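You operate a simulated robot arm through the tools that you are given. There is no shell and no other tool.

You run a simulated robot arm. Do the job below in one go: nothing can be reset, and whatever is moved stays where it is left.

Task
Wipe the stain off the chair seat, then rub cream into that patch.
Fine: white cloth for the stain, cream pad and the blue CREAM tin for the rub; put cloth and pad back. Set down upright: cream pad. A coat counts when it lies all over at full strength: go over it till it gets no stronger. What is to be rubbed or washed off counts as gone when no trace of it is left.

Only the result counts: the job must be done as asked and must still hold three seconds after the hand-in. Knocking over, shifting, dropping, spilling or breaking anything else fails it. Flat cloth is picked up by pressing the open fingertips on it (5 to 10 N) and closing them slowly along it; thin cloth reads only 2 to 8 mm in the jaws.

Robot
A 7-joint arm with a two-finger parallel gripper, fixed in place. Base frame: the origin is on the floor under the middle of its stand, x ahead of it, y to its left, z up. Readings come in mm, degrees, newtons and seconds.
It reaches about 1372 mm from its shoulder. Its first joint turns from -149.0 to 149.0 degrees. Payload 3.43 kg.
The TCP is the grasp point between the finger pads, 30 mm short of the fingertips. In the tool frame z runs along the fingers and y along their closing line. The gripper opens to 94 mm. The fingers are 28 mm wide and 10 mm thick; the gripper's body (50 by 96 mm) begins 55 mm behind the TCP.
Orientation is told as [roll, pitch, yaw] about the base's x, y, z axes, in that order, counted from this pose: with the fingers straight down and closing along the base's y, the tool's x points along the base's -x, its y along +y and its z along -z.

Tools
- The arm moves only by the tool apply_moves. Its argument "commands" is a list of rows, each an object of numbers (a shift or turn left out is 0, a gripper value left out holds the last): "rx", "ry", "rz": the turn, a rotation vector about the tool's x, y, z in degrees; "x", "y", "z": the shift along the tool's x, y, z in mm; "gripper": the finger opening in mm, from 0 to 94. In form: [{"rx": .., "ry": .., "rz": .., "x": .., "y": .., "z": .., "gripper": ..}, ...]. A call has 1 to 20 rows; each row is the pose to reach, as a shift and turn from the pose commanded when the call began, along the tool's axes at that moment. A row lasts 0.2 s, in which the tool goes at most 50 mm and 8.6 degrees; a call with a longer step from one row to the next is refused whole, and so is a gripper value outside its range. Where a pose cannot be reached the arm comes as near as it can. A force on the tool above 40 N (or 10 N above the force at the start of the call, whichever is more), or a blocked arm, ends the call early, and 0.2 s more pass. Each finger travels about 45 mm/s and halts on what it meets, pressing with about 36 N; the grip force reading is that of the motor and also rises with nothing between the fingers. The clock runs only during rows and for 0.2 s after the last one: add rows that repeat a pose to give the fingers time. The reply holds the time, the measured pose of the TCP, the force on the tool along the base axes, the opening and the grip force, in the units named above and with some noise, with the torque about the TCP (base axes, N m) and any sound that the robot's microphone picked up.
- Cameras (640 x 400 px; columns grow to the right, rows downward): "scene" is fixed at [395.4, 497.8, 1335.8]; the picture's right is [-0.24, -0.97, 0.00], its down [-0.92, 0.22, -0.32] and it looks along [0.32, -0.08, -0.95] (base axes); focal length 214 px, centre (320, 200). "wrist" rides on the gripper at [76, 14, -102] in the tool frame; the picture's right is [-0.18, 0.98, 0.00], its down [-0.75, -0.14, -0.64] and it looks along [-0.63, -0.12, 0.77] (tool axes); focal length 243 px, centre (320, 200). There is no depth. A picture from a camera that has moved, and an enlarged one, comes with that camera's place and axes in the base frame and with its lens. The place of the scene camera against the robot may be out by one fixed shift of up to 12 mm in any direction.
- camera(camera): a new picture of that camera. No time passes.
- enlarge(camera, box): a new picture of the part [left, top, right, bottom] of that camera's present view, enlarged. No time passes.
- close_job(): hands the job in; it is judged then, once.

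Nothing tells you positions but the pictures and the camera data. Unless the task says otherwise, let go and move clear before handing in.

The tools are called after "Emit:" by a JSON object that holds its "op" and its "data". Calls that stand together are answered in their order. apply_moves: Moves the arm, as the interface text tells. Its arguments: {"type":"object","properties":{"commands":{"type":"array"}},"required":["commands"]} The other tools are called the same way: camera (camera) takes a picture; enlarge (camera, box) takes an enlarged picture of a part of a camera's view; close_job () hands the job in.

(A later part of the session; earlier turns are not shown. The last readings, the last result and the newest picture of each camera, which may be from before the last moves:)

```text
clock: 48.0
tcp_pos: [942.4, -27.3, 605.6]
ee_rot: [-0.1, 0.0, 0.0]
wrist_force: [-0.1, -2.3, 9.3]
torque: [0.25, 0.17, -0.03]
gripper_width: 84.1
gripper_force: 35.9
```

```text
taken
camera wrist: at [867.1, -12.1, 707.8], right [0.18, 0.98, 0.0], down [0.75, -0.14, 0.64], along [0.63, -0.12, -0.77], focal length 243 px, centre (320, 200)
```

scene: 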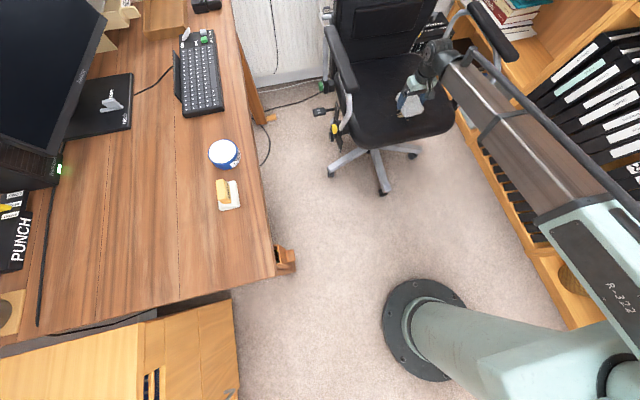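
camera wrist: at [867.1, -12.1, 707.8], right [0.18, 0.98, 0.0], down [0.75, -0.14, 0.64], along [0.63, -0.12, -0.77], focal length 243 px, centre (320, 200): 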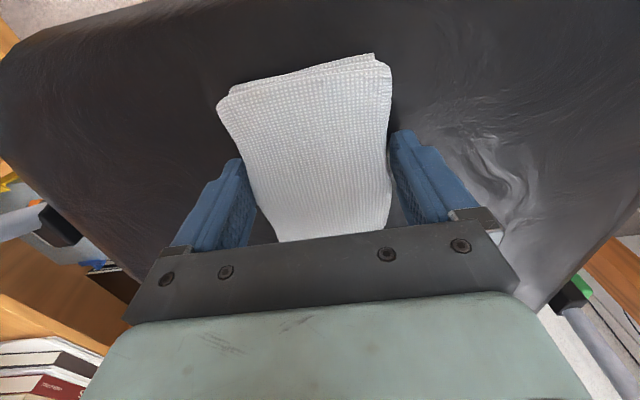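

Pressing at 9 N, the torque shows contact biased to the +y side. I'll tilt the tool about 1.2° to level it and keep wiping.

Emit:
{"op": "apply_moves", "data": {"commands": [{"rx": -0.6}, {"rx": -1.2, "y": -8}, {"rx": -1.2, "y": -18}, {"rx": -1.2, "y": -28}, {"rx": -1.2, "y": -38}]}}

```text
clock: 49.2
tcp_pos: [941.1, -63.7, 604.7]
ee_rot: [1.0, 0.0, 0.0]
wrist_force: [-0.3, 10.1, 25.2]
torque: [-0.73, 0.01, 0.02]
gripper_width: 84.0
gripper_force: 36.5
```

Emit:
{"op": "apply_moves", "data": {"commands": [{"z": -1, "rx": 0.5}, {"z": -1.5, "rx": 0.8}]}}

```text
clock: 49.8
tcp_pos: [941.7, -65.1, 604.5]
ee_rot: [0.2, 0.1, -0.1]
wrist_force: [-0.8, 4.3, 8.2]
torque: [-0.26, -0.27, 0.03]
gripper_width: 84.0
gripper_force: 35.6
```

The seat appears slightly dished, so contact moves between the cloth's edges. I'll lift and step aside to see whether the wiping so far had any effect.

Emit:
{"op": "apply_moves", "data": {"commands": [{"z": -20, "rx": 0.2}, {"z": -50, "rx": 0.2}, {"z": -85, "y": -30, "rx": 0.2}, {"z": -120, "y": -65, "rx": 0.2}, {"z": -120, "y": -100, "rx": 0.2}]}}

Emit:
{"op": "enlarge", "data": {"camera": "wrist", "box": [360, 0, 640, 180]}}

Emit:
{"op": "enlarge", "data": {"camera": "scene", "box": [360, 80, 440, 140]}}

```text
clock: 51.0
tcp_pos: [943.2, -165.9, 725.7]
ee_rot: [0.1, 0.1, -0.1]
wrist_force: [-0.9, -0.3, -1.4]
torque: [0.01, 0.04, 0.02]
gripper_width: 83.8
gripper_force: 35.6
```

```text
2.22 times, centred on (500, 90) of wrist
camera zoom: at [867.7, -151.7, 828.1], right [0.18, 0.98, 0.0], down [0.75, -0.14, 0.64], along [0.63, -0.12, -0.77], focal length 539 px, centre (-80, 444)
```

zoom: 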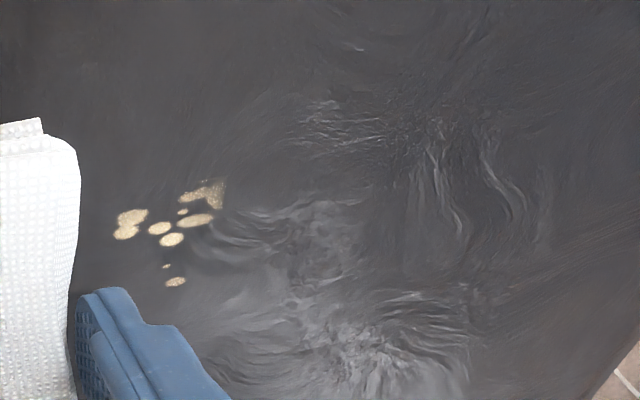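

```text
6.67 times, centred on (400, 110) of scene
camera zoom: at [395.4, 497.8, 1335.8], right [-0.24, -0.97, 0.0], down [-0.92, 0.22, -0.32], along [0.32, -0.08, -0.95], focal length 1430 px, centre (-213, 800)
```

zoom: 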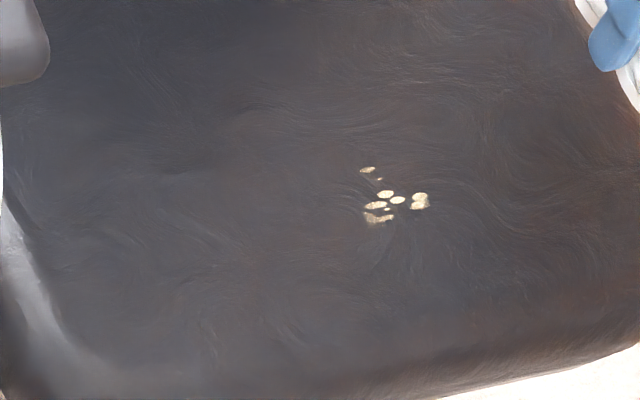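

The wipe works: the +y part of the stain is gone. Spots remain at roughly x 950–1002, y -80 to -33. I'll go back over them with the cloth tilted slightly so its +y edge presses there.

Emit:
{"op": "apply_moves", "data": {"commands": [{"x": -10, "y": 25, "z": 20, "rx": 0.5}, {"x": -20, "y": 55, "z": 45, "rx": 1}, {"x": -33, "y": 86, "z": 75, "rx": 1.6}, {"x": -33, "y": 86, "z": 100, "rx": 1.6}, {"x": -33, "y": 86, "z": 110, "rx": 1.6}, {"x": -33, "y": 86, "z": 114, "rx": 1.6}, {"x": -33, "y": 86, "z": 116, "rx": 1.6}]}}

```text
clock: 52.6
tcp_pos: [974.6, -78.5, 609.1]
ee_rot: [-1.4, 0.0, 0.0]
wrist_force: [-0.1, -0.4, -0.9]
torque: [0.02, 0.03, -0.02]
gripper_width: 83.9
gripper_force: 35.9
```

Emit:
{"op": "apply_moves", "data": {"commands": [{"z": 1}, {"z": 2}, {"z": 3}]}}

```text
clock: 53.4
tcp_pos: [973.9, -79.0, 605.2]
ee_rot: [-1.5, 0.0, 0.0]
wrist_force: [-1.2, 0.1, 1.5]
torque: [0.08, -0.08, 0.05]
gripper_width: 84.0
gripper_force: 35.8
```

Emit:
{"op": "apply_moves", "data": {"commands": [{"z": 0.7}, {"z": 0.7, "y": 5}, {"z": 0.7, "y": 12}, {"z": 0.7, "y": 20}, {"z": 0.7, "y": 20, "x": -6}]}}

```text
clock: 54.6
tcp_pos: [981.1, -58.9, 606.1]
ee_rot: [-1.4, 0.0, 0.0]
wrist_force: [-9.9, 0.0, 22.7]
torque: [0.93, -0.1, 0.42]
gripper_width: 83.9
gripper_force: 35.8
```

Emit:
{"op": "apply_moves", "data": {"commands": [{"z": -1}, {"z": -1, "y": -8}, {"z": -1, "y": -16}, {"z": -1, "y": -24}, {"z": -0.8, "y": -32}, {"z": -0.6, "y": -40}]}}

```text
clock: 56.0
tcp_pos: [981.6, -99.2, 606.5]
ee_rot: [-1.5, 0.1, 0.1]
wrist_force: [-0.4, 2.0, 3.4]
torque: [0.22, -0.15, 0.07]
gripper_width: 83.8
gripper_force: 36.1
```

Emit:
{"op": "apply_moves", "data": {"commands": [{"z": 0.3, "y": -8}, {"z": 0.4, "y": -16}, {"z": 0.5, "y": -22}, {"z": 0.5, "y": -22, "x": 8}, {"z": 0.5, "y": -22, "x": 16}, {"z": 0.5, "y": -14, "x": 18}, {"z": 0.5, "y": -6, "x": 18}, {"z": 0.4, "y": 2, "x": 18}, {"z": 0.3, "y": 10, "x": 18}, {"z": 0.1, "y": 18, "x": 18}]}}

```text
clock: 58.2
tcp_pos: [963.1, -81.1, 607.1]
ee_rot: [-1.5, 0.0, 0.0]
wrist_force: [0.2, -2.4, 4.5]
torque: [0.14, 0.02, 0.0]
gripper_width: 84.0
gripper_force: 36.3
```

Emit:
{"op": "apply_moves", "data": {"commands": [{"z": -0.1, "y": 8}, {"z": -0.2, "y": 16}, {"z": -0.3, "y": 24}, {"z": -0.4, "y": 24, "x": -10}, {"z": -0.4, "y": 24, "x": -20}, {"z": -0.4, "y": 24, "x": -30}, {"z": -0.3, "y": 16, "x": -30}, {"z": -0.2, "y": 8, "x": -30}, {"z": 0, "y": 0, "x": -30}, {"z": 0.2, "y": -8, "x": -30}, {"z": 0.4, "y": -16, "x": -30}, {"z": 0.5, "y": -24, "x": -28}, {"z": 0.5, "y": -34, "x": -20}]}}

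```text
clock: 61.0
tcp_pos: [983.3, -116.1, 605.8]
ee_rot: [-1.5, -0.1, 0.0]
wrist_force: [1.1, 1.7, 6.9]
torque: [0.4, -0.09, -0.08]
gripper_width: 83.9
gripper_force: 35.8
```

Emit:
{"op": "apply_moves", "data": {"commands": [{"z": -20, "rx": -0.5}, {"z": -50, "rx": -1}, {"z": -85, "y": -20, "x": 10, "rx": -1.5}, {"z": -120, "y": -40, "x": 30, "rx": -1.5}, {"z": -120, "y": -50, "x": 40, "rx": -1.5}]}}

Emit:
{"op": "enlarge", "data": {"camera": "wrist", "box": [360, 0, 640, 180]}}

Emit:
{"op": "enlarge", "data": {"camera": "scene", "box": [370, 90, 430, 135]}}

```text
clock: 62.2
tcp_pos: [942.6, -160.9, 727.4]
ee_rot: [0.0, 0.1, 0.0]
wrist_force: [0.5, 0.8, -1.0]
torque: [-0.04, -0.02, -0.01]
gripper_width: 83.8
gripper_force: 36.4
```

```text
2.22 times, centred on (500, 90) of wrist
camera zoom: at [867.8, -146.9, 830.7], right [0.18, 0.98, 0.0], down [0.75, -0.14, 0.64], along [0.63, -0.12, -0.77], focal length 539 px, centre (-80, 444)
```

zoom: 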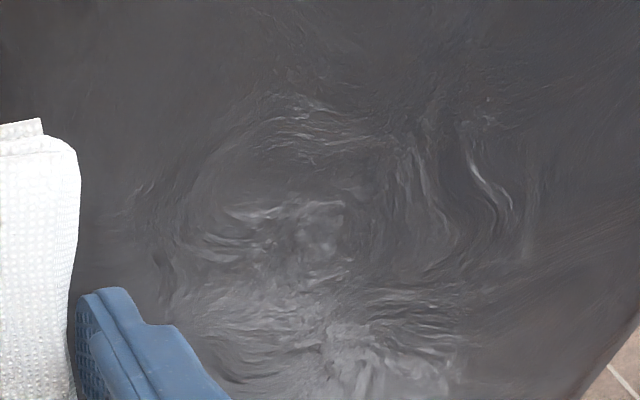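

```text
8.89 times, centred on (400, 112) of scene
camera zoom: at [395.4, 497.8, 1335.8], right [-0.24, -0.97, 0.0], down [-0.92, 0.22, -0.32], along [0.32, -0.08, -0.95], focal length 1906 px, centre (-391, 978)
```

zoom: 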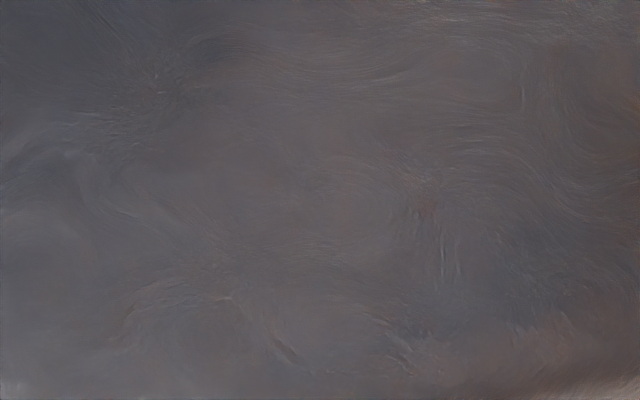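

The stain looks gone. I'll zoom in on the area to check for faint residue.

Emit:
{"op": "enlarge", "data": {"camera": "scene", "box": [395, 100, 425, 122]}}

Emit:
{"op": "enlarge", "data": {"camera": "wrist", "box": [390, 40, 490, 140]}}

Emit:
{"op": "enlarge", "data": {"camera": "wrist", "box": [440, 20, 560, 120]}}

```text
16.00 times, centred on (410, 111) of scene
camera zoom: at [395.4, 497.8, 1335.8], right [-0.24, -0.97, 0.0], down [-0.92, 0.22, -0.32], along [0.32, -0.08, -0.95], focal length 3432 px, centre (-1120, 1624)
```

zoom: 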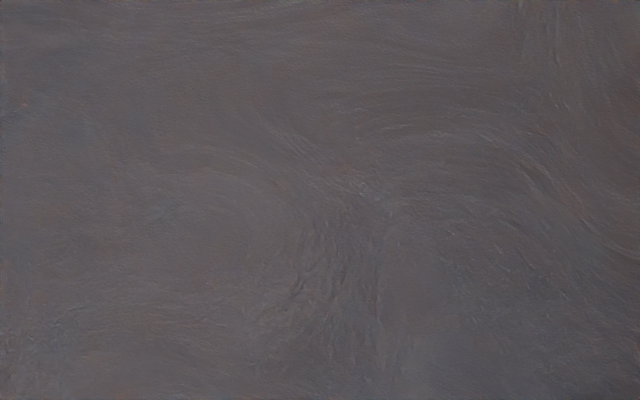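

```text
4.00 times, centred on (440, 90) of wrist
camera zoom: at [867.8, -146.9, 830.7], right [0.18, 0.98, 0.0], down [0.75, -0.14, 0.64], along [0.63, -0.12, -0.77], focal length 970 px, centre (-160, 640)
```

zoom: 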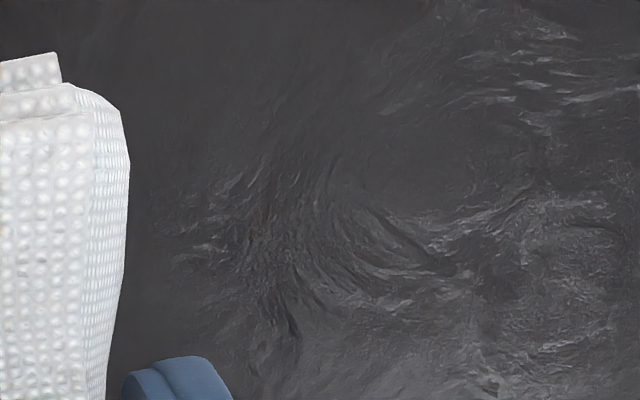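

```text
4.00 times, centred on (500, 70) of wrist
camera zoom: at [867.8, -146.9, 830.7], right [0.18, 0.98, 0.0], down [0.75, -0.14, 0.64], along [0.63, -0.12, -0.77], focal length 970 px, centre (-400, 720)
```

zoom: 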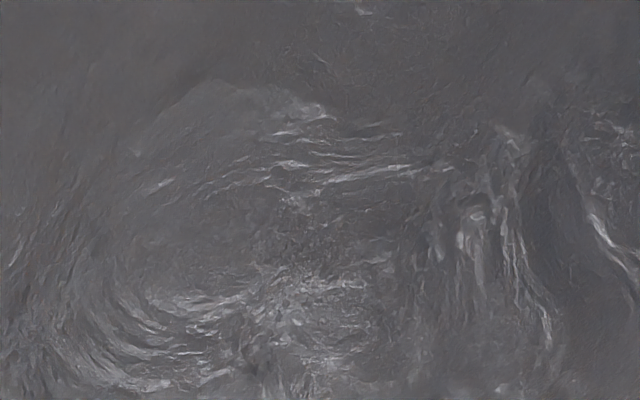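

No trace shows in either camera. For certainty I'll make one more full pass over the whole patch with light pressure.

Emit:
{"op": "apply_moves", "data": {"commands": [{"x": -4, "y": 20, "z": 30, "rx": 0.8}, {"x": -7, "y": 41, "z": 65, "rx": 1.5}, {"x": -7, "y": 41, "z": 95, "rx": 1.5}, {"x": -7, "y": 41, "z": 110, "rx": 1.5}, {"x": -7, "y": 41, "z": 117, "rx": 1.5}, {"x": -7, "y": 41, "z": 120, "rx": 1.5}, {"x": -7, "y": 41, "z": 121, "rx": 1.5}]}}

```text
clock: 63.8
tcp_pos: [951.0, -120.5, 606.7]
ee_rot: [-1.4, 0.0, -0.1]
wrist_force: [-0.2, -0.2, -0.9]
torque: [0.0, 0.0, 0.01]
gripper_width: 83.8
gripper_force: 36.2
```

Emit:
{"op": "apply_moves", "data": {"commands": [{"z": 1}, {"z": 1.5}, {"z": 2}]}}

```text
clock: 64.6
tcp_pos: [950.3, -121.4, 606.8]
ee_rot: [-1.5, -0.1, 0.0]
wrist_force: [1.1, 2.3, 20.8]
torque: [0.94, 0.13, -0.02]
gripper_width: 84.0
gripper_force: 36.1
```

Emit:
{"op": "apply_moves", "data": {"commands": [{"z": -1}, {"z": -1, "y": 10}, {"z": -1, "y": 20}, {"z": -1, "y": 30}, {"z": -1, "y": 40}]}}

```text
clock: 65.8
tcp_pos: [948.4, -82.6, 605.7]
ee_rot: [-1.5, -0.1, 0.0]
wrist_force: [-0.4, -12.2, 31.7]
torque: [0.88, 0.19, 0.03]
gripper_width: 83.9
gripper_force: 35.9
```

Emit:
{"op": "apply_moves", "data": {"commands": [{"z": -1.8}, {"z": -2}, {"z": -2, "y": 8}, {"z": -2, "y": 16}, {"z": -2, "y": 24}]}}

```text
clock: 67.0
tcp_pos: [949.5, -56.3, 605.9]
ee_rot: [-1.5, 0.0, 0.1]
wrist_force: [0.2, -4.0, 11.4]
torque: [0.33, 0.0, 0.0]
gripper_width: 84.2
gripper_force: 36.3
```

Emit:
{"op": "apply_moves", "data": {"commands": [{"z": -0.2, "y": 8}, {"z": -0.3, "y": 16}, {"z": -0.4, "y": 24}, {"z": -0.5, "y": 32}]}}

```text
clock: 68.0
tcp_pos: [949.5, -26.6, 604.8]
ee_rot: [-1.6, 0.0, 0.0]
wrist_force: [-0.1, -6.4, 15.6]
torque: [0.45, 0.07, 0.03]
gripper_width: 84.0
gripper_force: 36.4
```

Emit:
{"op": "apply_moves", "data": {"commands": [{"z": -0.7, "y": 8}, {"z": -0.9, "y": 16}, {"z": -1, "y": 24}, {"z": -1.1, "y": 32}, {"z": -1.1, "y": 32, "x": -12}, {"z": -1.1, "y": 32, "x": -24}, {"z": -1.1, "y": 24, "x": -28}]}}

```text
clock: 69.6
tcp_pos: [978.6, -1.0, 606.1]
ee_rot: [-1.5, 0.0, 0.1]
wrist_force: [-0.8, 2.8, 4.9]
torque: [0.34, 0.01, -0.02]
gripper_width: 84.1
gripper_force: 35.9
```

Emit:
{"op": "apply_moves", "data": {"commands": [{"y": -8}, {"z": 0.2, "y": -16}, {"z": 0.3, "y": -24}, {"z": 0.4, "y": -32}, {"z": 0.4, "y": -40}, {"z": 0.4, "y": -48}]}}

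```text
clock: 71.0
tcp_pos: [977.4, -48.3, 608.3]
ee_rot: [-1.5, 0.0, 0.0]
wrist_force: [0.2, -0.5, -0.3]
torque: [0.02, -0.01, -0.04]
gripper_width: 83.9
gripper_force: 36.0
```

Emit:
{"op": "apply_moves", "data": {"commands": [{"z": 0.8}, {"z": 1.3}]}}

```text
clock: 71.6
tcp_pos: [978.2, -48.9, 607.3]
ee_rot: [-1.5, -0.1, 0.0]
wrist_force: [-1.2, 0.1, 7.2]
torque: [0.25, 0.09, 0.03]
gripper_width: 83.6
gripper_force: 35.7
```

Emit:
{"op": "apply_moves", "data": {"commands": [{"z": 0, "y": -8}, {"z": 0.3, "y": -16}, {"z": 0.6, "y": -24}, {"z": 0.9, "y": -32}, {"z": 1.2, "y": -40}, {"z": 1.5, "y": -48}, {"z": 1.8, "y": -56}, {"z": 2, "y": -64}, {"z": 2.2, "y": -70}]}}

```text
clock: 73.6
tcp_pos: [977.2, -118.1, 606.4]
ee_rot: [-1.5, 0.0, 0.0]
wrist_force: [-1.0, 7.3, 16.7]
torque: [0.97, -0.03, 0.04]
gripper_width: 84.0
gripper_force: 35.9
```

The extra pass is done. I'll lift away, check the seat once more, and carry the cloth back to the desk.

Emit:
{"op": "apply_moves", "data": {"commands": [{"z": -15, "rx": -0.5}, {"z": -40, "rx": -1}, {"z": -80, "y": -20, "x": 15, "rx": -1.5}, {"z": -120, "y": -40, "x": 35, "rx": -1.5}, {"z": -120, "y": -45, "x": 35, "rx": -1.5}]}}

Emit:
{"op": "enlarge", "data": {"camera": "wrist", "box": [360, 0, 640, 180]}}

Emit:
{"op": "camera", "data": {"camera": "scene"}}

```text
clock: 74.8
tcp_pos: [941.4, -161.4, 725.7]
ee_rot: [0.0, 0.1, 0.0]
wrist_force: [-1.0, -0.4, -0.6]
torque: [0.0, -0.01, 0.03]
gripper_width: 84.1
gripper_force: 36.4
```

```text
2.22 times, centred on (500, 90) of wrist
camera zoom: at [867.9, -146.5, 829.6], right [0.18, 0.98, 0.0], down [0.75, -0.14, 0.64], along [0.63, -0.12, -0.77], focal length 539 px, centre (-80, 444)
```

zoom: 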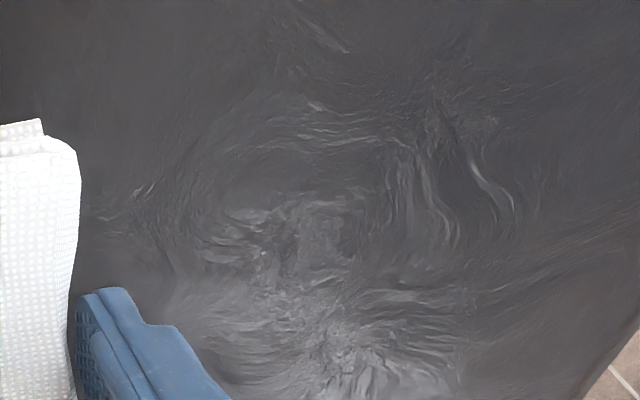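

```text
taken
```

scene: 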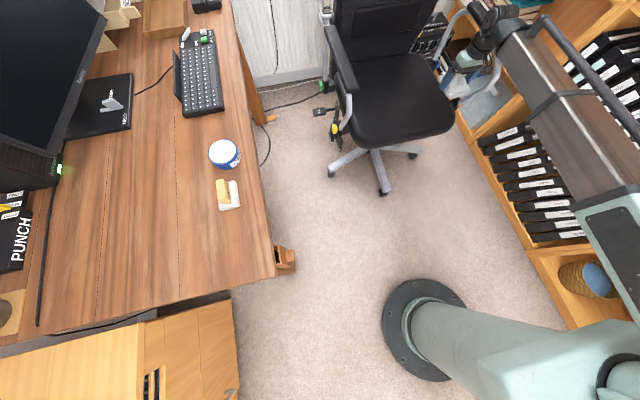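

The seat is clean and the chair hasn't moved. I'll raise the cloth and return to the desk.

Emit:
{"op": "apply_moves", "data": {"commands": [{"z": -40}, {"z": -85}, {"z": -130}, {"z": -175, "y": 15}, {"z": -220, "y": 35}, {"z": -255, "y": 60}, {"z": -275, "y": 95}, {"z": -275, "y": 135, "x": 10}, {"z": -275, "y": 175, "x": 30}, {"z": -275, "y": 210, "x": 60}, {"z": -275, "y": 245, "x": 90}, {"z": -275, "y": 280, "x": 120}, {"z": -275, "y": 315, "x": 145}, {"z": -275, "y": 350, "x": 170}]}}

```text
clock: 77.8
tcp_pos: [774.0, 189.0, 1000.7]
ee_rot: [0.0, 0.1, -0.1]
wrist_force: [-0.4, -0.9, -0.6]
torque: [0.01, 0.01, 0.04]
gripper_width: 83.7
gripper_force: 36.1
```

Emit:
{"op": "apply_moves", "data": {"commands": [{"x": 14, "y": 26, "rz": 0.3}, {"x": 34, "y": 64, "rz": 0.6}, {"x": 55, "y": 103, "rz": 0.9}, {"x": 76, "y": 142, "rz": 1.2}, {"x": 97, "y": 181, "rz": 1.5}, {"x": 118, "y": 220, "rz": 1.8}, {"x": 139, "y": 259, "rz": 2.1}, {"x": 160, "y": 298, "rz": 2.4}, {"x": 181, "y": 337, "rz": 2.8}, {"x": 202, "y": 376, "rz": 3.2}, {"x": 223, "y": 415, "rz": 3.6}, {"x": 244, "y": 454, "rz": 4}, {"x": 262, "y": 488, "rz": 4.3}, {"x": 272, "y": 507, "rz": 4.3}]}}

Emit:
{"op": "camera", "data": {"camera": "wrist"}}

```text
clock: 80.8
tcp_pos: [501.5, 696.8, 1001.0]
ee_rot: [0.0, 0.0, -4.5]
wrist_force: [-0.1, 0.0, -1.0]
torque: [-0.01, -0.03, 0.01]
gripper_width: 84.0
gripper_force: 35.9
```

```text
taken
camera wrist: at [427.0, 717.2, 1104.3], right [0.26, 0.97, 0.0], down [0.74, -0.2, 0.64], along [0.62, -0.17, -0.77], focal length 243 px, centre (320, 200)
```

wrist: 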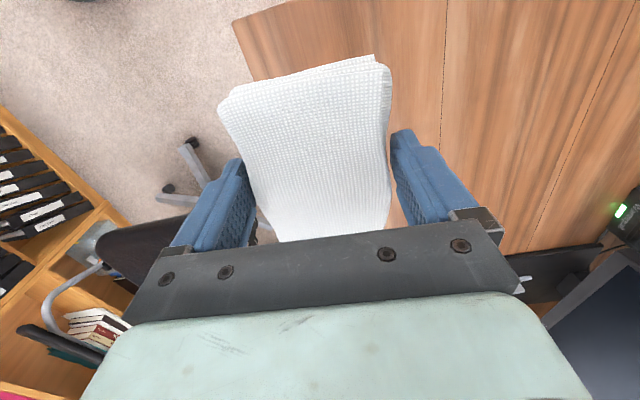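

I'm above the cloth's original place. I'll lower towards the desk, then feel for contact.

Emit:
{"op": "apply_moves", "data": {"commands": [{"z": 30}, {"z": 65}, {"z": 100}, {"z": 135}, {"z": 165}, {"z": 182}, {"z": 192}, {"z": 198}]}}

```text
clock: 82.6
tcp_pos: [500.8, 695.4, 803.0]
ee_rot: [0.0, 0.0, -4.3]
wrist_force: [0.6, 0.5, -0.7]
torque: [0.01, -0.02, 0.02]
gripper_width: 83.9
gripper_force: 35.7
```

Emit:
{"op": "apply_moves", "data": {"commands": [{"z": 2}, {"z": 4}, {"z": 5}, {"z": 6}, {"z": 7}]}}

```text
clock: 83.8
tcp_pos: [501.2, 697.0, 797.1]
ee_rot: [-0.1, 0.0, -4.3]
wrist_force: [0.0, 0.6, -1.0]
torque: [0.0, -0.01, -0.02]
gripper_width: 83.9
gripper_force: 36.2
```

Emit:
{"op": "apply_moves", "data": {"commands": [{"z": 1}, {"z": 2}, {"z": 3}, {"z": 4}]}}

```text
clock: 84.8
tcp_pos: [500.8, 694.9, 794.6]
ee_rot: [0.1, 0.0, -4.3]
wrist_force: [0.1, 2.3, 35.0]
torque: [-0.61, 0.16, 0.01]
gripper_width: 84.1
gripper_force: 35.8
```

Emit:
{"op": "apply_moves", "data": {"commands": [{"z": -1.5}, {"z": -2.6}]}}

```text
clock: 85.4
tcp_pos: [502.4, 695.7, 795.2]
ee_rot: [0.0, -0.1, -4.4]
wrist_force: [2.9, 2.4, 11.2]
torque: [0.2, -0.24, 0.0]
gripper_width: 83.9
gripper_force: 36.6
```

Light contact with the desk. I'll open the fingers gently and rise straight up.

Emit:
{"op": "apply_moves", "data": {"commands": [{"z": -0.7, "gripper": 84}, {"z": -0.7, "gripper": 88}, {"z": -0.7, "gripper": 94}, {"z": -0.7, "gripper": 94}, {"z": -0.7, "gripper": 94}]}}

Emit:
{"op": "camera", "data": {"camera": "wrist"}}

```text
clock: 86.6
tcp_pos: [501.6, 696.0, 797.0]
ee_rot: [0.0, 0.0, -4.3]
wrist_force: [-0.1, -0.3, -0.7]
torque: [0.01, -0.01, -0.02]
gripper_width: 94.1
gripper_force: 0.0
```

```text
taken
camera wrist: at [427.5, 716.4, 898.9], right [0.26, 0.97, 0.0], down [0.74, -0.2, 0.64], along [0.62, -0.17, -0.77], focal length 243 px, centre (320, 200)
```

wrist: 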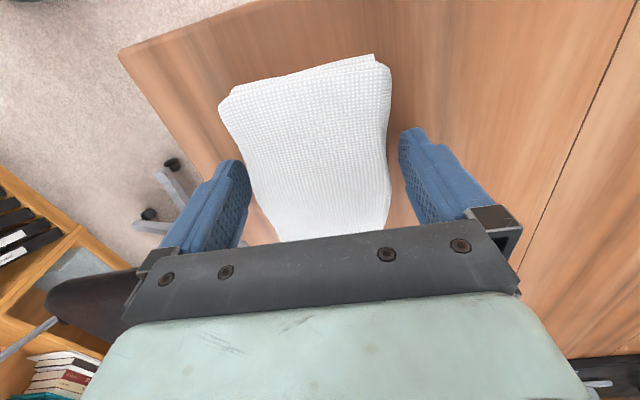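

Emit:
{"op": "apply_moves", "data": {"commands": [{"z": -5}, {"z": -12}, {"z": -22}, {"z": -40}, {"z": -70}, {"z": -105}, {"z": -140}]}}

Emit:
{"op": "camera", "data": {"camera": "wrist"}}

Emit:
{"op": "camera", "data": {"camera": "scene"}}

```text
clock: 88.2
tcp_pos: [501.2, 695.1, 936.9]
ee_rot: [0.1, 0.1, -4.3]
wrist_force: [-0.4, -0.6, 0.7]
torque: [-0.04, 0.01, 0.0]
gripper_width: 94.1
gripper_force: 0.1
```

```text
taken
camera wrist: at [427.9, 716.2, 1038.7], right [0.26, 0.97, 0.0], down [0.74, -0.2, 0.64], along [0.62, -0.17, -0.77], focal length 243 px, centre (320, 200)
```

wrist: 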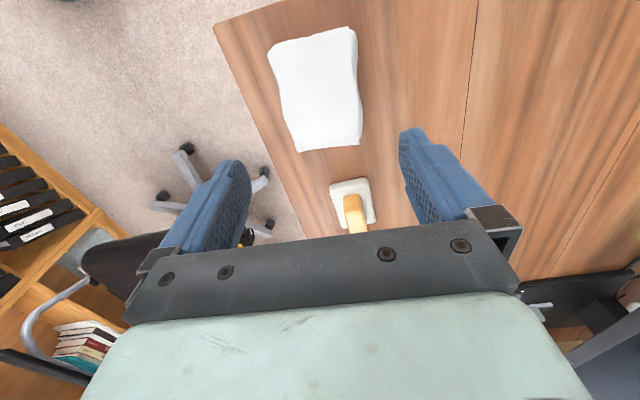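

```text
taken
```

scene: 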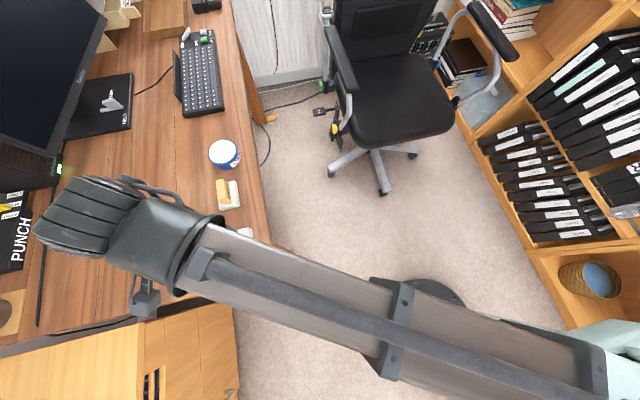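

The cloth is back in place and the seat is clean. Next is the pad, so I'll centre above its handle with the fingers open 60 mm.

Emit:
{"op": "apply_moves", "data": {"commands": [{"x": -30, "y": 4, "rz": -1, "gripper": 85}, {"x": -65, "y": 8, "rz": -2, "gripper": 75}, {"x": -100, "y": 12, "rz": -3, "gripper": 65}, {"x": -135, "y": 16, "rz": -4, "gripper": 60}, {"x": -163.2, "y": 20.2, "rz": -4.3, "gripper": 60}, {"x": -163.2, "y": 20.2, "z": 25, "rz": -4.3, "gripper": 60}]}}

Emit:
{"op": "enlarge", "data": {"camera": "wrist", "box": [200, 0, 440, 240]}}

```text
clock: 89.6
tcp_pos: [664.9, 704.9, 909.7]
ee_rot: [0.0, 0.0, 0.0]
wrist_force: [0.4, 0.2, 0.2]
torque: [-0.01, 0.02, -0.01]
gripper_width: 60.0
gripper_force: 0.0
```

```text
1.67 times, centred on (320, 120) of wrist
camera zoom: at [590.9, 719.3, 1013.4], right [0.18, 0.98, 0.0], down [0.75, -0.14, 0.64], along [0.63, -0.12, -0.77], focal length 404 px, centre (320, 333)
```

zoom: 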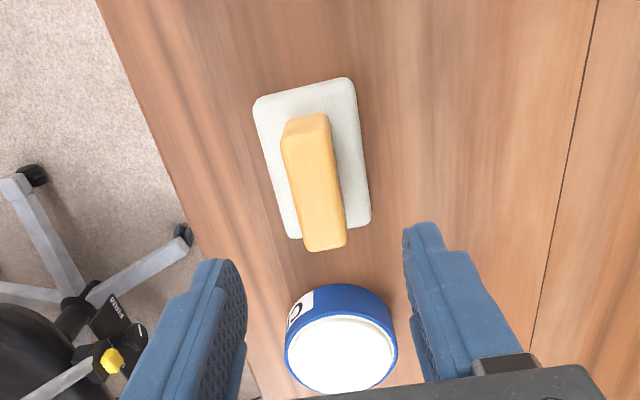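

Emit:
{"op": "apply_moves", "data": {"commands": [{"y": -1, "z": 25}, {"y": -1, "z": 50}, {"y": -1, "z": 70}, {"y": -1, "z": 85}, {"y": -1, "z": 93}, {"y": -1, "z": 98}]}}

Emit:
{"op": "enlarge", "data": {"camera": "wrist", "box": [200, 0, 440, 240]}}

```text
clock: 91.0
tcp_pos: [664.5, 702.7, 812.8]
ee_rot: [0.1, 0.0, 0.0]
wrist_force: [0.6, -0.8, -0.4]
torque: [-0.02, 0.02, -0.02]
gripper_width: 60.1
gripper_force: 0.0
```

```text
1.67 times, centred on (320, 120) of wrist
camera zoom: at [590.4, 718.1, 915.6], right [0.18, 0.98, 0.0], down [0.75, -0.14, 0.64], along [0.63, -0.12, -0.77], focal length 404 px, centre (320, 333)
```

zoom: 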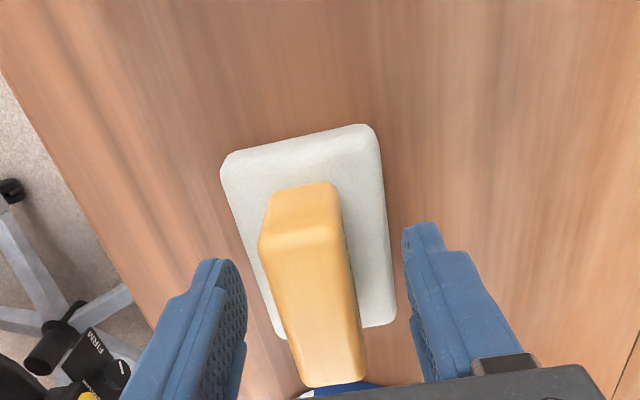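

Emit:
{"op": "apply_moves", "data": {"commands": [{"z": 3}, {"z": 6}, {"z": 6, "gripper": 50}, {"z": 6, "gripper": 40}, {"z": 6, "gripper": 32}, {"z": 6, "gripper": 26}, {"z": 6, "gripper": 22}, {"z": 6, "gripper": 18}, {"z": 6, "gripper": 14}, {"z": 6, "gripper": 10}, {"z": 6, "gripper": 10}]}}

Emit:
{"op": "enlarge", "data": {"camera": "wrist", "box": [200, 0, 440, 240]}}

```text
clock: 93.4
tcp_pos: [665.5, 703.6, 807.6]
ee_rot: [0.0, 0.0, 0.0]
wrist_force: [-0.1, 0.7, 2.7]
torque: [-0.02, -0.01, 0.11]
gripper_width: 54.3
gripper_force: 36.0
```

```text
1.67 times, centred on (320, 120) of wrist
camera zoom: at [590.3, 717.7, 910.0], right [0.18, 0.98, 0.0], down [0.75, -0.14, 0.64], along [0.63, -0.12, -0.77], focal length 404 px, centre (320, 333)
```

zoom: 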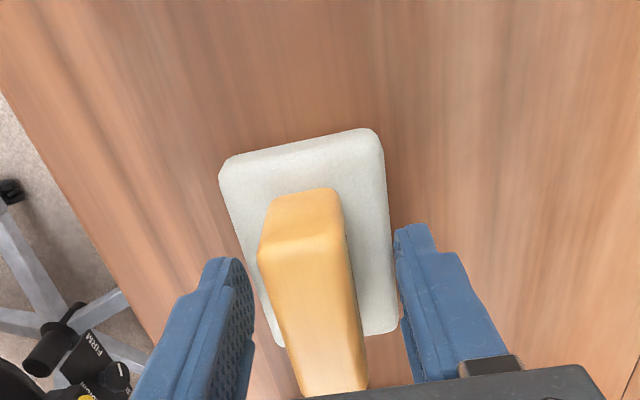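

The fingers stopped at 54 mm, so the tips are meeting the pad's body and it's thicker than I thought. I'll open, rise about 12 mm and close on the handle alone.

Emit:
{"op": "apply_moves", "data": {"commands": [{"gripper": 56}, {"gripper": 60}, {"gripper": 60}, {"z": -4, "gripper": 60}, {"z": -8, "gripper": 60}, {"z": -12, "gripper": 60}, {"z": -12, "gripper": 60}]}}

Emit:
{"op": "enlarge", "data": {"camera": "wrist", "box": [200, 0, 440, 240]}}

```text
clock: 95.0
tcp_pos: [665.2, 703.3, 819.1]
ee_rot: [0.0, 0.1, -0.1]
wrist_force: [0.3, -0.2, -0.2]
torque: [0.0, 0.02, 0.0]
gripper_width: 60.0
gripper_force: 0.1
```

```text
1.67 times, centred on (320, 120) of wrist
camera zoom: at [590.1, 717.8, 921.9], right [0.18, 0.98, 0.0], down [0.75, -0.14, 0.64], along [0.63, -0.12, -0.77], focal length 404 px, centre (320, 333)
```

zoom: 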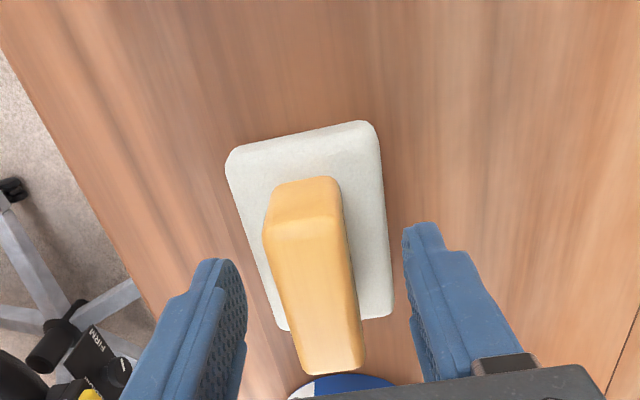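

Emit:
{"op": "apply_moves", "data": {"commands": [{"gripper": 52}, {"gripper": 44}, {"gripper": 36}, {"gripper": 30}, {"gripper": 26}, {"gripper": 22}, {"gripper": 18}, {"gripper": 14}, {"gripper": 10}, {"gripper": 10}]}}

Emit:
{"op": "enlarge", "data": {"camera": "wrist", "box": [200, 0, 440, 240]}}

```text
clock: 97.2
tcp_pos: [665.8, 703.9, 819.1]
ee_rot: [0.0, 0.0, 0.0]
wrist_force: [0.4, 0.3, 0.5]
torque: [-0.03, -0.01, 0.02]
gripper_width: 27.5
gripper_force: 35.7
```

```text
1.67 times, centred on (320, 120) of wrist
camera zoom: at [590.1, 717.8, 921.8], right [0.18, 0.98, 0.0], down [0.75, -0.14, 0.64], along [0.63, -0.12, -0.77], focal length 404 px, centre (320, 333)
```

zoom: 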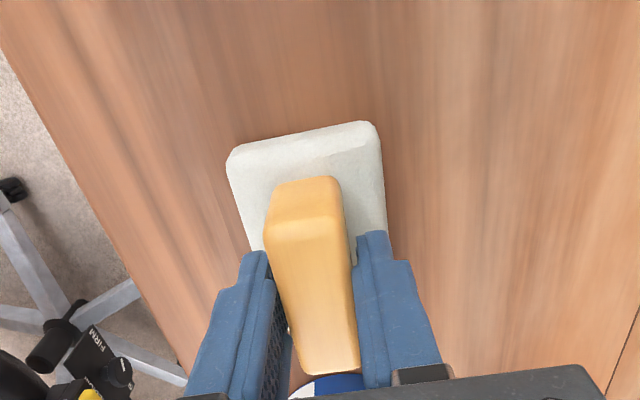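

The fingers hold the handle at 27.5 mm. I'll take a closer look at the cream level in the tin before lifting.

Emit:
{"op": "enlarge", "data": {"camera": "scene", "box": [200, 130, 250, 175]}}

Emit:
{"op": "camera", "data": {"camera": "wrist"}}

```text
8.89 times, centred on (225, 152) of scene
camera zoom: at [395.4, 497.8, 1335.8], right [-0.24, -0.97, 0.0], down [-0.92, 0.22, -0.32], along [0.32, -0.08, -0.95], focal length 1906 px, centre (1164, 622)
```

zoom: 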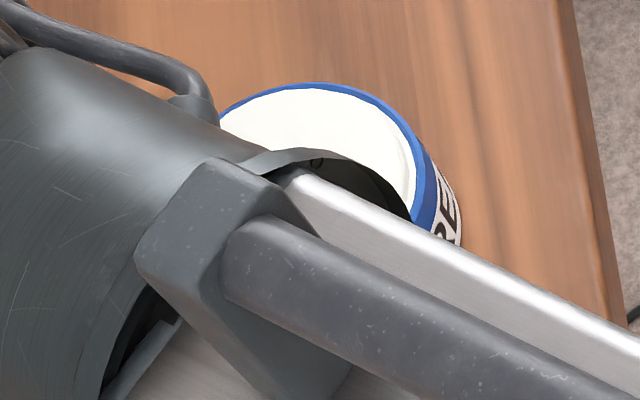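

```text
taken
camera wrist: at [590.1, 717.8, 921.8], right [0.18, 0.98, 0.0], down [0.75, -0.14, 0.64], along [0.63, -0.12, -0.77], focal length 243 px, centre (320, 200)
```

wrist: 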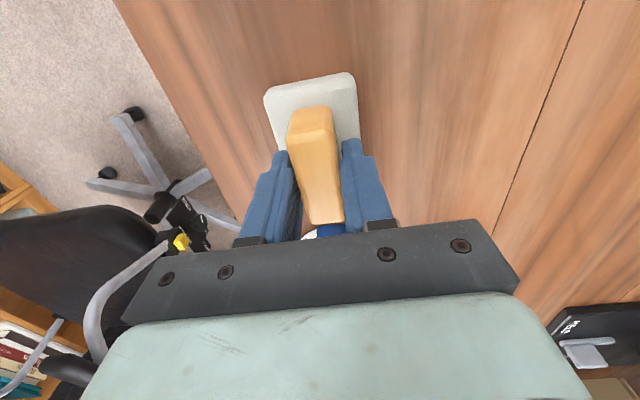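

Emit:
{"op": "apply_moves", "data": {"commands": [{"z": -5}, {"z": -15}, {"z": -35}, {"z": -60}, {"z": -80}]}}

Emit:
{"op": "camera", "data": {"camera": "wrist"}}

```text
clock: 98.4
tcp_pos: [665.0, 702.3, 898.9]
ee_rot: [0.1, 0.1, 0.1]
wrist_force: [0.7, 0.5, -0.8]
torque: [0.01, 0.0, 0.0]
gripper_width: 27.6
gripper_force: 35.9
```

```text
taken
camera wrist: at [589.9, 717.8, 1002.1], right [0.18, 0.98, 0.0], down [0.75, -0.14, 0.64], along [0.63, -0.12, -0.77], focal length 243 px, centre (320, 200)
```

wrist: 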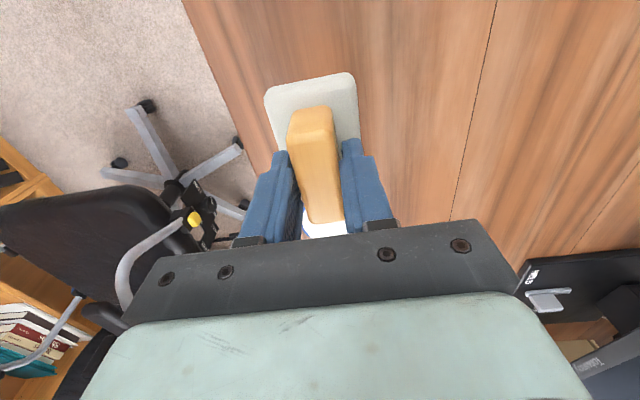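

The pad is held firmly. I'll move it over the tin's centre at about (798, 697), then lower slowly onto the cream.

Emit:
{"op": "apply_moves", "data": {"commands": [{"x": -20, "y": -1}, {"x": -50, "y": -2.5}, {"x": -80, "y": -4}, {"x": -110, "y": -5}, {"x": -133, "y": -6}, {"x": -133, "y": -6, "z": 15}, {"x": -133, "y": -6, "z": 28}, {"x": -133, "y": -6, "z": 36}]}}

Emit:
{"op": "camera", "data": {"camera": "wrist"}}

Emit:
{"op": "enlarge", "data": {"camera": "scene", "box": [180, 110, 280, 200]}}

```text
clock: 100.2
tcp_pos: [798.6, 696.7, 862.7]
ee_rot: [0.0, 0.0, 0.0]
wrist_force: [-0.5, -0.2, -0.8]
torque: [-0.01, 0.03, 0.01]
gripper_width: 27.6
gripper_force: 35.9
```

```text
taken
camera wrist: at [723.9, 711.4, 965.7], right [0.18, 0.98, 0.0], down [0.75, -0.14, 0.64], along [0.63, -0.12, -0.77], focal length 243 px, centre (320, 200)
```

wrist: 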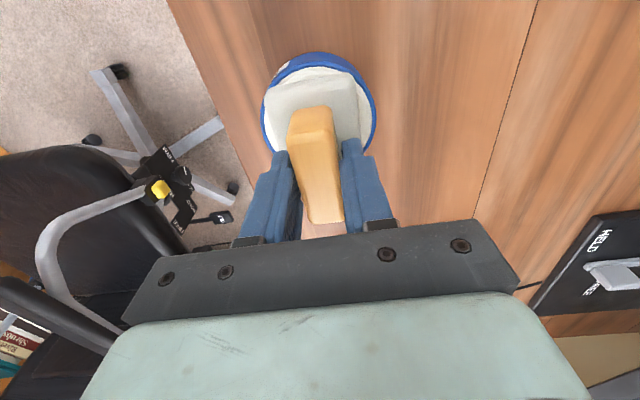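

```text
4.44 times, centred on (230, 155) of scene
camera zoom: at [395.4, 497.8, 1335.8], right [-0.24, -0.97, 0.0], down [-0.92, 0.22, -0.32], along [0.32, -0.08, -0.95], focal length 953 px, centre (720, 400)
```

zoom: 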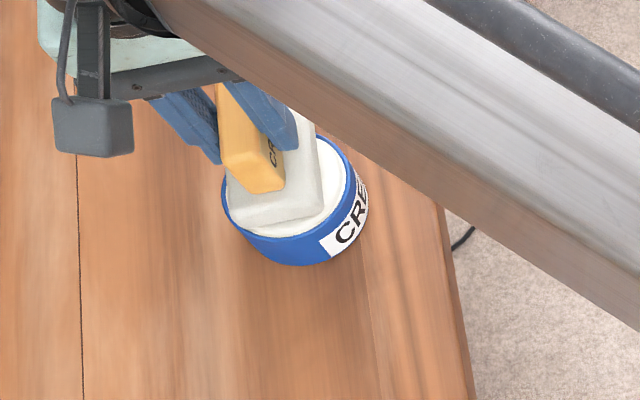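

Emit:
{"op": "enlarge", "data": {"camera": "wrist", "box": [240, 30, 400, 160]}}

```text
3.08 times, centred on (320, 95) of wrist
camera zoom: at [723.9, 711.4, 965.7], right [0.18, 0.98, 0.0], down [0.75, -0.14, 0.64], along [0.63, -0.12, -0.77], focal length 746 px, centre (320, 523)
```

zoom: 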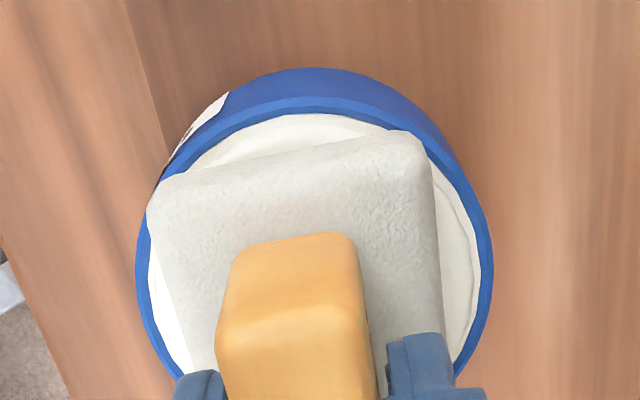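

Emit:
{"op": "apply_moves", "data": {"commands": [{"z": 2}, {"z": 4}, {"z": 5}, {"z": 6}]}}

```text
clock: 101.2
tcp_pos: [798.2, 696.8, 860.6]
ee_rot: [0.1, -0.1, -0.1]
wrist_force: [4.2, -0.7, 28.7]
torque: [-0.07, 0.18, 0.03]
gripper_width: 27.7
gripper_force: 36.4
```

Contact sits near TCP z 861. I'll ease off right away so the tin isn't pressed hard.

Emit:
{"op": "apply_moves", "data": {"commands": [{"z": -2}, {"z": -2.8}]}}

Emit:
{"op": "enlarge", "data": {"camera": "wrist", "box": [240, 30, 400, 160]}}

Emit:
{"op": "enlarge", "data": {"camera": "scene", "box": [195, 120, 255, 175]}}

```text
clock: 101.8
tcp_pos: [799.8, 696.1, 859.1]
ee_rot: [0.1, 0.0, 0.0]
wrist_force: [4.5, 0.8, 16.2]
torque: [0.07, -0.22, 0.0]
gripper_width: 28.1
gripper_force: 36.3
```

```text
3.08 times, centred on (320, 95) of wrist
camera zoom: at [723.5, 711.4, 962.6], right [0.18, 0.98, 0.0], down [0.75, -0.14, 0.64], along [0.63, -0.12, -0.77], focal length 746 px, centre (320, 523)
```

zoom: 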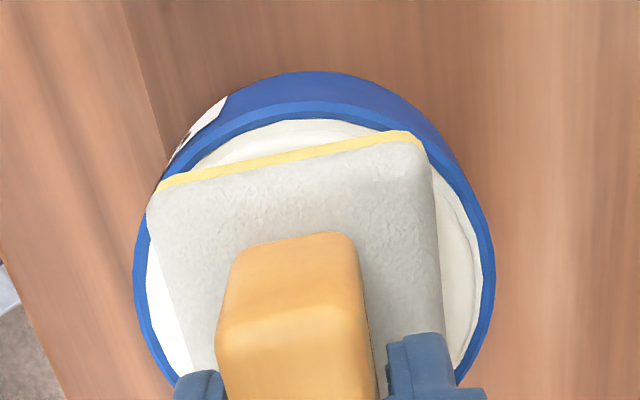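

```text
7.27 times, centred on (225, 148) of scene
camera zoom: at [395.4, 497.8, 1335.8], right [-0.24, -0.97, 0.0], down [-0.92, 0.22, -0.32], along [0.32, -0.08, -0.95], focal length 1560 px, centre (1011, 582)
```

zoom: 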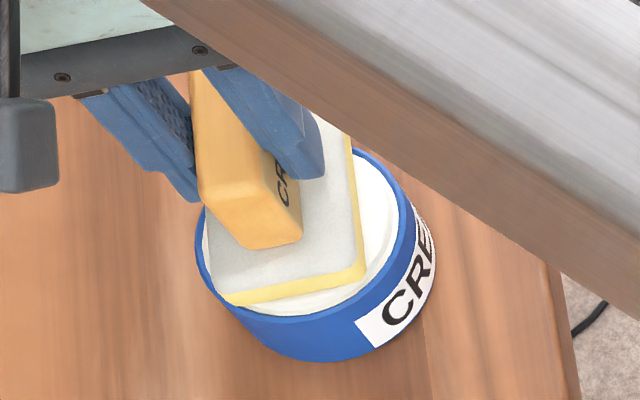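

A yellow cream layer now shows around the pad's underside, so it's loaded. I'll lift straight up and check that the tin stayed put.

Emit:
{"op": "apply_moves", "data": {"commands": [{"z": -2}, {"z": -6}, {"z": -15}, {"z": -35}, {"z": -65}, {"z": -100}, {"z": -140}]}}

Emit:
{"op": "camera", "data": {"camera": "wrist"}}

Emit:
{"op": "camera", "data": {"camera": "scene"}}

```text
clock: 103.4
tcp_pos: [798.0, 696.8, 1000.4]
ee_rot: [0.0, 0.1, 0.0]
wrist_force: [-0.2, 0.2, -1.3]
torque: [-0.01, 0.0, 0.02]
gripper_width: 27.6
gripper_force: 36.1
```

```text
taken
camera wrist: at [723.7, 711.9, 1103.2], right [0.18, 0.98, 0.0], down [0.75, -0.14, 0.64], along [0.63, -0.12, -0.77], focal length 243 px, centre (320, 200)
```

wrist: 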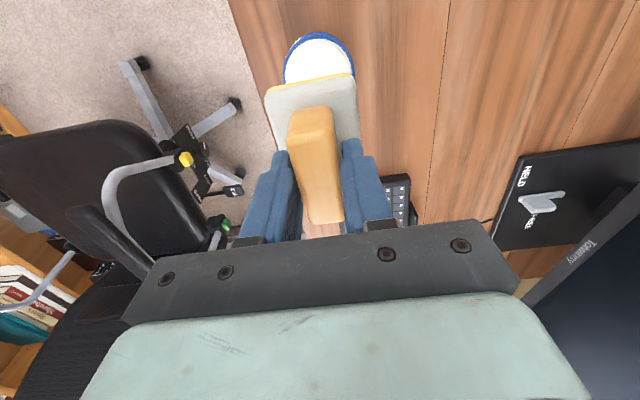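

```text
taken
```

scene: 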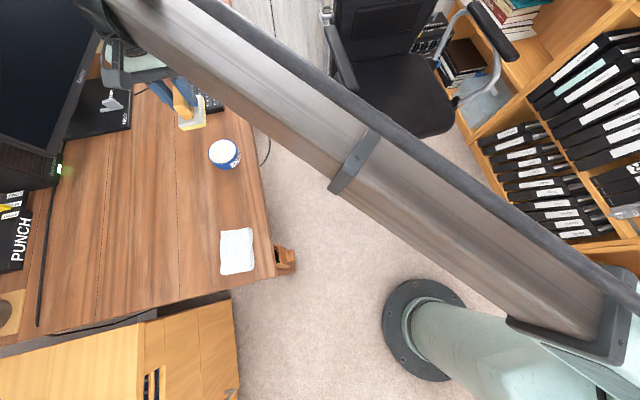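

The tin and cloth haven't moved. I'll carry the loaded pad to above the patch.

Emit:
{"op": "apply_moves", "data": {"commands": [{"x": -5, "y": -25}, {"x": -15, "y": -68}, {"x": -25, "y": -112}, {"x": -35, "y": -156}, {"x": -45, "y": -200}, {"x": -54, "y": -245}, {"x": -64, "y": -290}, {"x": -74, "y": -335}, {"x": -84, "y": -380}, {"x": -94, "y": -425}, {"x": -104, "y": -470}, {"x": -114, "y": -515}, {"x": -124, "y": -560}, {"x": -134, "y": -605}, {"x": -144, "y": -650}, {"x": -153, "y": -690}, {"x": -159, "y": -716}, {"x": -159, "y": -716}]}}

Emit:
{"op": "camera", "data": {"camera": "wrist"}}

```text
clock: 107.2
tcp_pos: [958.4, -18.0, 999.4]
ee_rot: [0.0, 0.0, -0.1]
wrist_force: [0.6, 0.1, -1.4]
torque: [-0.01, -0.04, 0.0]
gripper_width: 27.7
gripper_force: 35.8
```

```text
taken
camera wrist: at [883.3, -3.6, 1102.4], right [0.18, 0.98, 0.0], down [0.75, -0.14, 0.64], along [0.63, -0.12, -0.77], focal length 243 px, centre (320, 200)
```

wrist: 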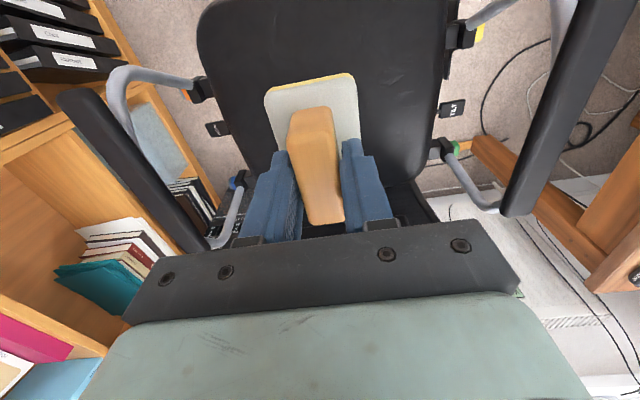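

Emit:
{"op": "apply_moves", "data": {"commands": [{"z": 25}, {"z": 70}, {"z": 115}, {"z": 160}, {"z": 205}, {"z": 250}, {"z": 290}, {"z": 320}, {"z": 340}, {"z": 352}, {"z": 358}]}}

```text
clock: 109.6
tcp_pos: [957.7, -18.9, 641.1]
ee_rot: [0.0, 0.0, 0.1]
wrist_force: [0.0, -0.2, -0.8]
torque: [0.02, -0.02, 0.0]
gripper_width: 27.5
gripper_force: 36.2
```

Emit:
{"op": "apply_moves", "data": {"commands": [{"z": 2}, {"z": 4}, {"z": 5}, {"z": 6}, {"z": 7}, {"z": 8}]}}

```text
clock: 111.0
tcp_pos: [958.1, -19.4, 632.9]
ee_rot: [0.0, 0.0, 0.0]
wrist_force: [-0.1, 0.0, -0.4]
torque: [0.02, -0.03, -0.01]
gripper_width: 27.6
gripper_force: 36.3
```

Emit:
{"op": "apply_moves", "data": {"commands": [{"z": 1}, {"z": 2}, {"z": 3}]}}

```text
clock: 111.8
tcp_pos: [958.3, -19.4, 630.1]
ee_rot: [0.0, -0.1, 0.0]
wrist_force: [0.5, -0.1, -1.2]
torque: [0.0, -0.02, -0.01]
gripper_width: 27.8
gripper_force: 35.5
```

Emit:
{"op": "apply_moves", "data": {"commands": [{"z": 0.8}, {"z": 1.6}]}}

```text
clock: 112.4
tcp_pos: [957.1, -19.2, 629.4]
ee_rot: [0.0, -0.1, 0.1]
wrist_force: [-0.2, -0.6, 1.9]
torque: [0.0, 0.05, 0.0]
gripper_width: 27.7
gripper_force: 35.7
```

Contact at TCP z 629, as expected. I'll add slight pressure and start rubbing in short strokes while watching the force.

Emit:
{"op": "apply_moves", "data": {"commands": [{"z": 0.5}, {"z": 0.5, "y": 8}, {"z": 0.5, "y": 16}, {"z": 0.5, "y": 24}, {"z": 0.5, "y": 32}, {"z": 0.4, "y": 40}]}}

```text
clock: 113.8
tcp_pos: [956.0, 22.3, 630.2]
ee_rot: [0.0, 0.0, -0.1]
wrist_force: [0.9, -5.9, 9.4]
torque: [-0.03, 0.01, -0.03]
gripper_width: 27.6
gripper_force: 36.2
```

Emit:
{"op": "apply_moves", "data": {"commands": [{"z": -0.2, "y": 8}, {"z": -0.3, "y": 16}, {"z": -0.2, "y": 8}, {"z": -0.1, "y": 0}, {"y": -8}, {"y": -16}, {"y": -24}, {"y": -32}]}}

```text
clock: 115.6
tcp_pos: [957.0, -11.7, 628.2]
ee_rot: [-0.1, 0.0, 0.0]
wrist_force: [0.7, 5.9, 11.8]
torque: [0.05, -0.08, 0.01]
gripper_width: 28.0
gripper_force: 36.5
```

Emit:
{"op": "apply_moves", "data": {"commands": [{"y": -8}, {"y": -16}, {"y": -24}, {"y": -32}, {"y": -40}]}}

```text
clock: 116.8
tcp_pos: [956.9, -51.1, 629.1]
ee_rot: [0.0, 0.0, 0.0]
wrist_force: [0.2, 6.4, 12.9]
torque: [-0.01, 0.05, 0.01]
gripper_width: 27.5
gripper_force: 36.3
```

Emit:
{"op": "apply_moves", "data": {"commands": [{"z": -0.1, "y": -8}, {"z": -0.2, "y": -16}, {"z": -0.3, "y": -24}, {"z": -0.3, "y": -30}, {"z": -0.3, "y": -30, "x": -10}, {"z": -0.3, "y": -22, "x": -14}, {"z": -0.3, "y": -14, "x": -14}, {"z": -0.3, "y": -6, "x": -14}]}}

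```text
clock: 118.6
tcp_pos: [970.8, -58.3, 629.1]
ee_rot: [0.0, 0.1, 0.0]
wrist_force: [0.8, -1.9, 3.3]
torque: [-0.02, 0.0, 0.02]
gripper_width: 27.7
gripper_force: 36.4
```

Emit:
{"op": "apply_moves", "data": {"commands": [{"z": 0.3, "y": 8}, {"z": 0.4, "y": 18}, {"z": 0.4, "y": 28}, {"z": 0.4, "y": 38}, {"z": 0.4, "y": 48}, {"z": 0.4, "y": 58}, {"z": 0.4, "y": 68}]}}

```text
clock: 120.2
tcp_pos: [970.8, 11.1, 628.0]
ee_rot: [0.0, -0.1, 0.0]
wrist_force: [-0.4, -4.3, 9.2]
torque: [-0.04, -0.02, 0.02]
gripper_width: 27.8
gripper_force: 35.8
```

Emit:
{"op": "apply_moves", "data": {"commands": [{"z": 0, "y": 8}, {"z": -0.1, "y": 16}, {"z": -0.2, "y": 24}, {"z": -0.2, "y": 24, "x": 10}, {"z": -0.2, "y": 24, "x": 20}, {"z": -0.2, "y": 24, "x": 30}, {"z": -0.1, "y": 16, "x": 32}, {"z": 0, "y": 8, "x": 32}]}}

```text
clock: 122.0
tcp_pos: [938.9, 18.8, 628.4]
ee_rot: [0.1, 0.1, -0.1]
wrist_force: [-1.1, 5.7, 11.6]
torque: [0.05, -0.07, 0.05]
gripper_width: 27.7
gripper_force: 36.2
```

Emit:
{"op": "apply_moves", "data": {"commands": [{"y": -9}, {"y": -18}, {"y": -27}, {"y": -36}, {"y": -45}, {"y": -54}, {"y": -63}, {"y": -72}]}}

Emit:
{"op": "camera", "data": {"camera": "wrist"}}

```text
clock: 123.8
tcp_pos: [939.1, -52.4, 628.8]
ee_rot: [-0.1, 0.0, 0.0]
wrist_force: [-0.5, 7.9, 16.6]
torque: [0.04, -0.02, -0.01]
gripper_width: 27.7
gripper_force: 35.8
```

```text
taken
camera wrist: at [864.0, -37.9, 731.6], right [0.18, 0.98, 0.0], down [0.75, -0.14, 0.64], along [0.63, -0.12, -0.77], focal length 243 px, centre (320, 200)
```

wrist: 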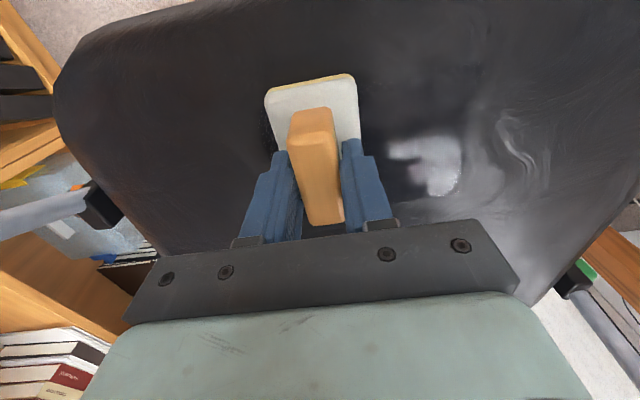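

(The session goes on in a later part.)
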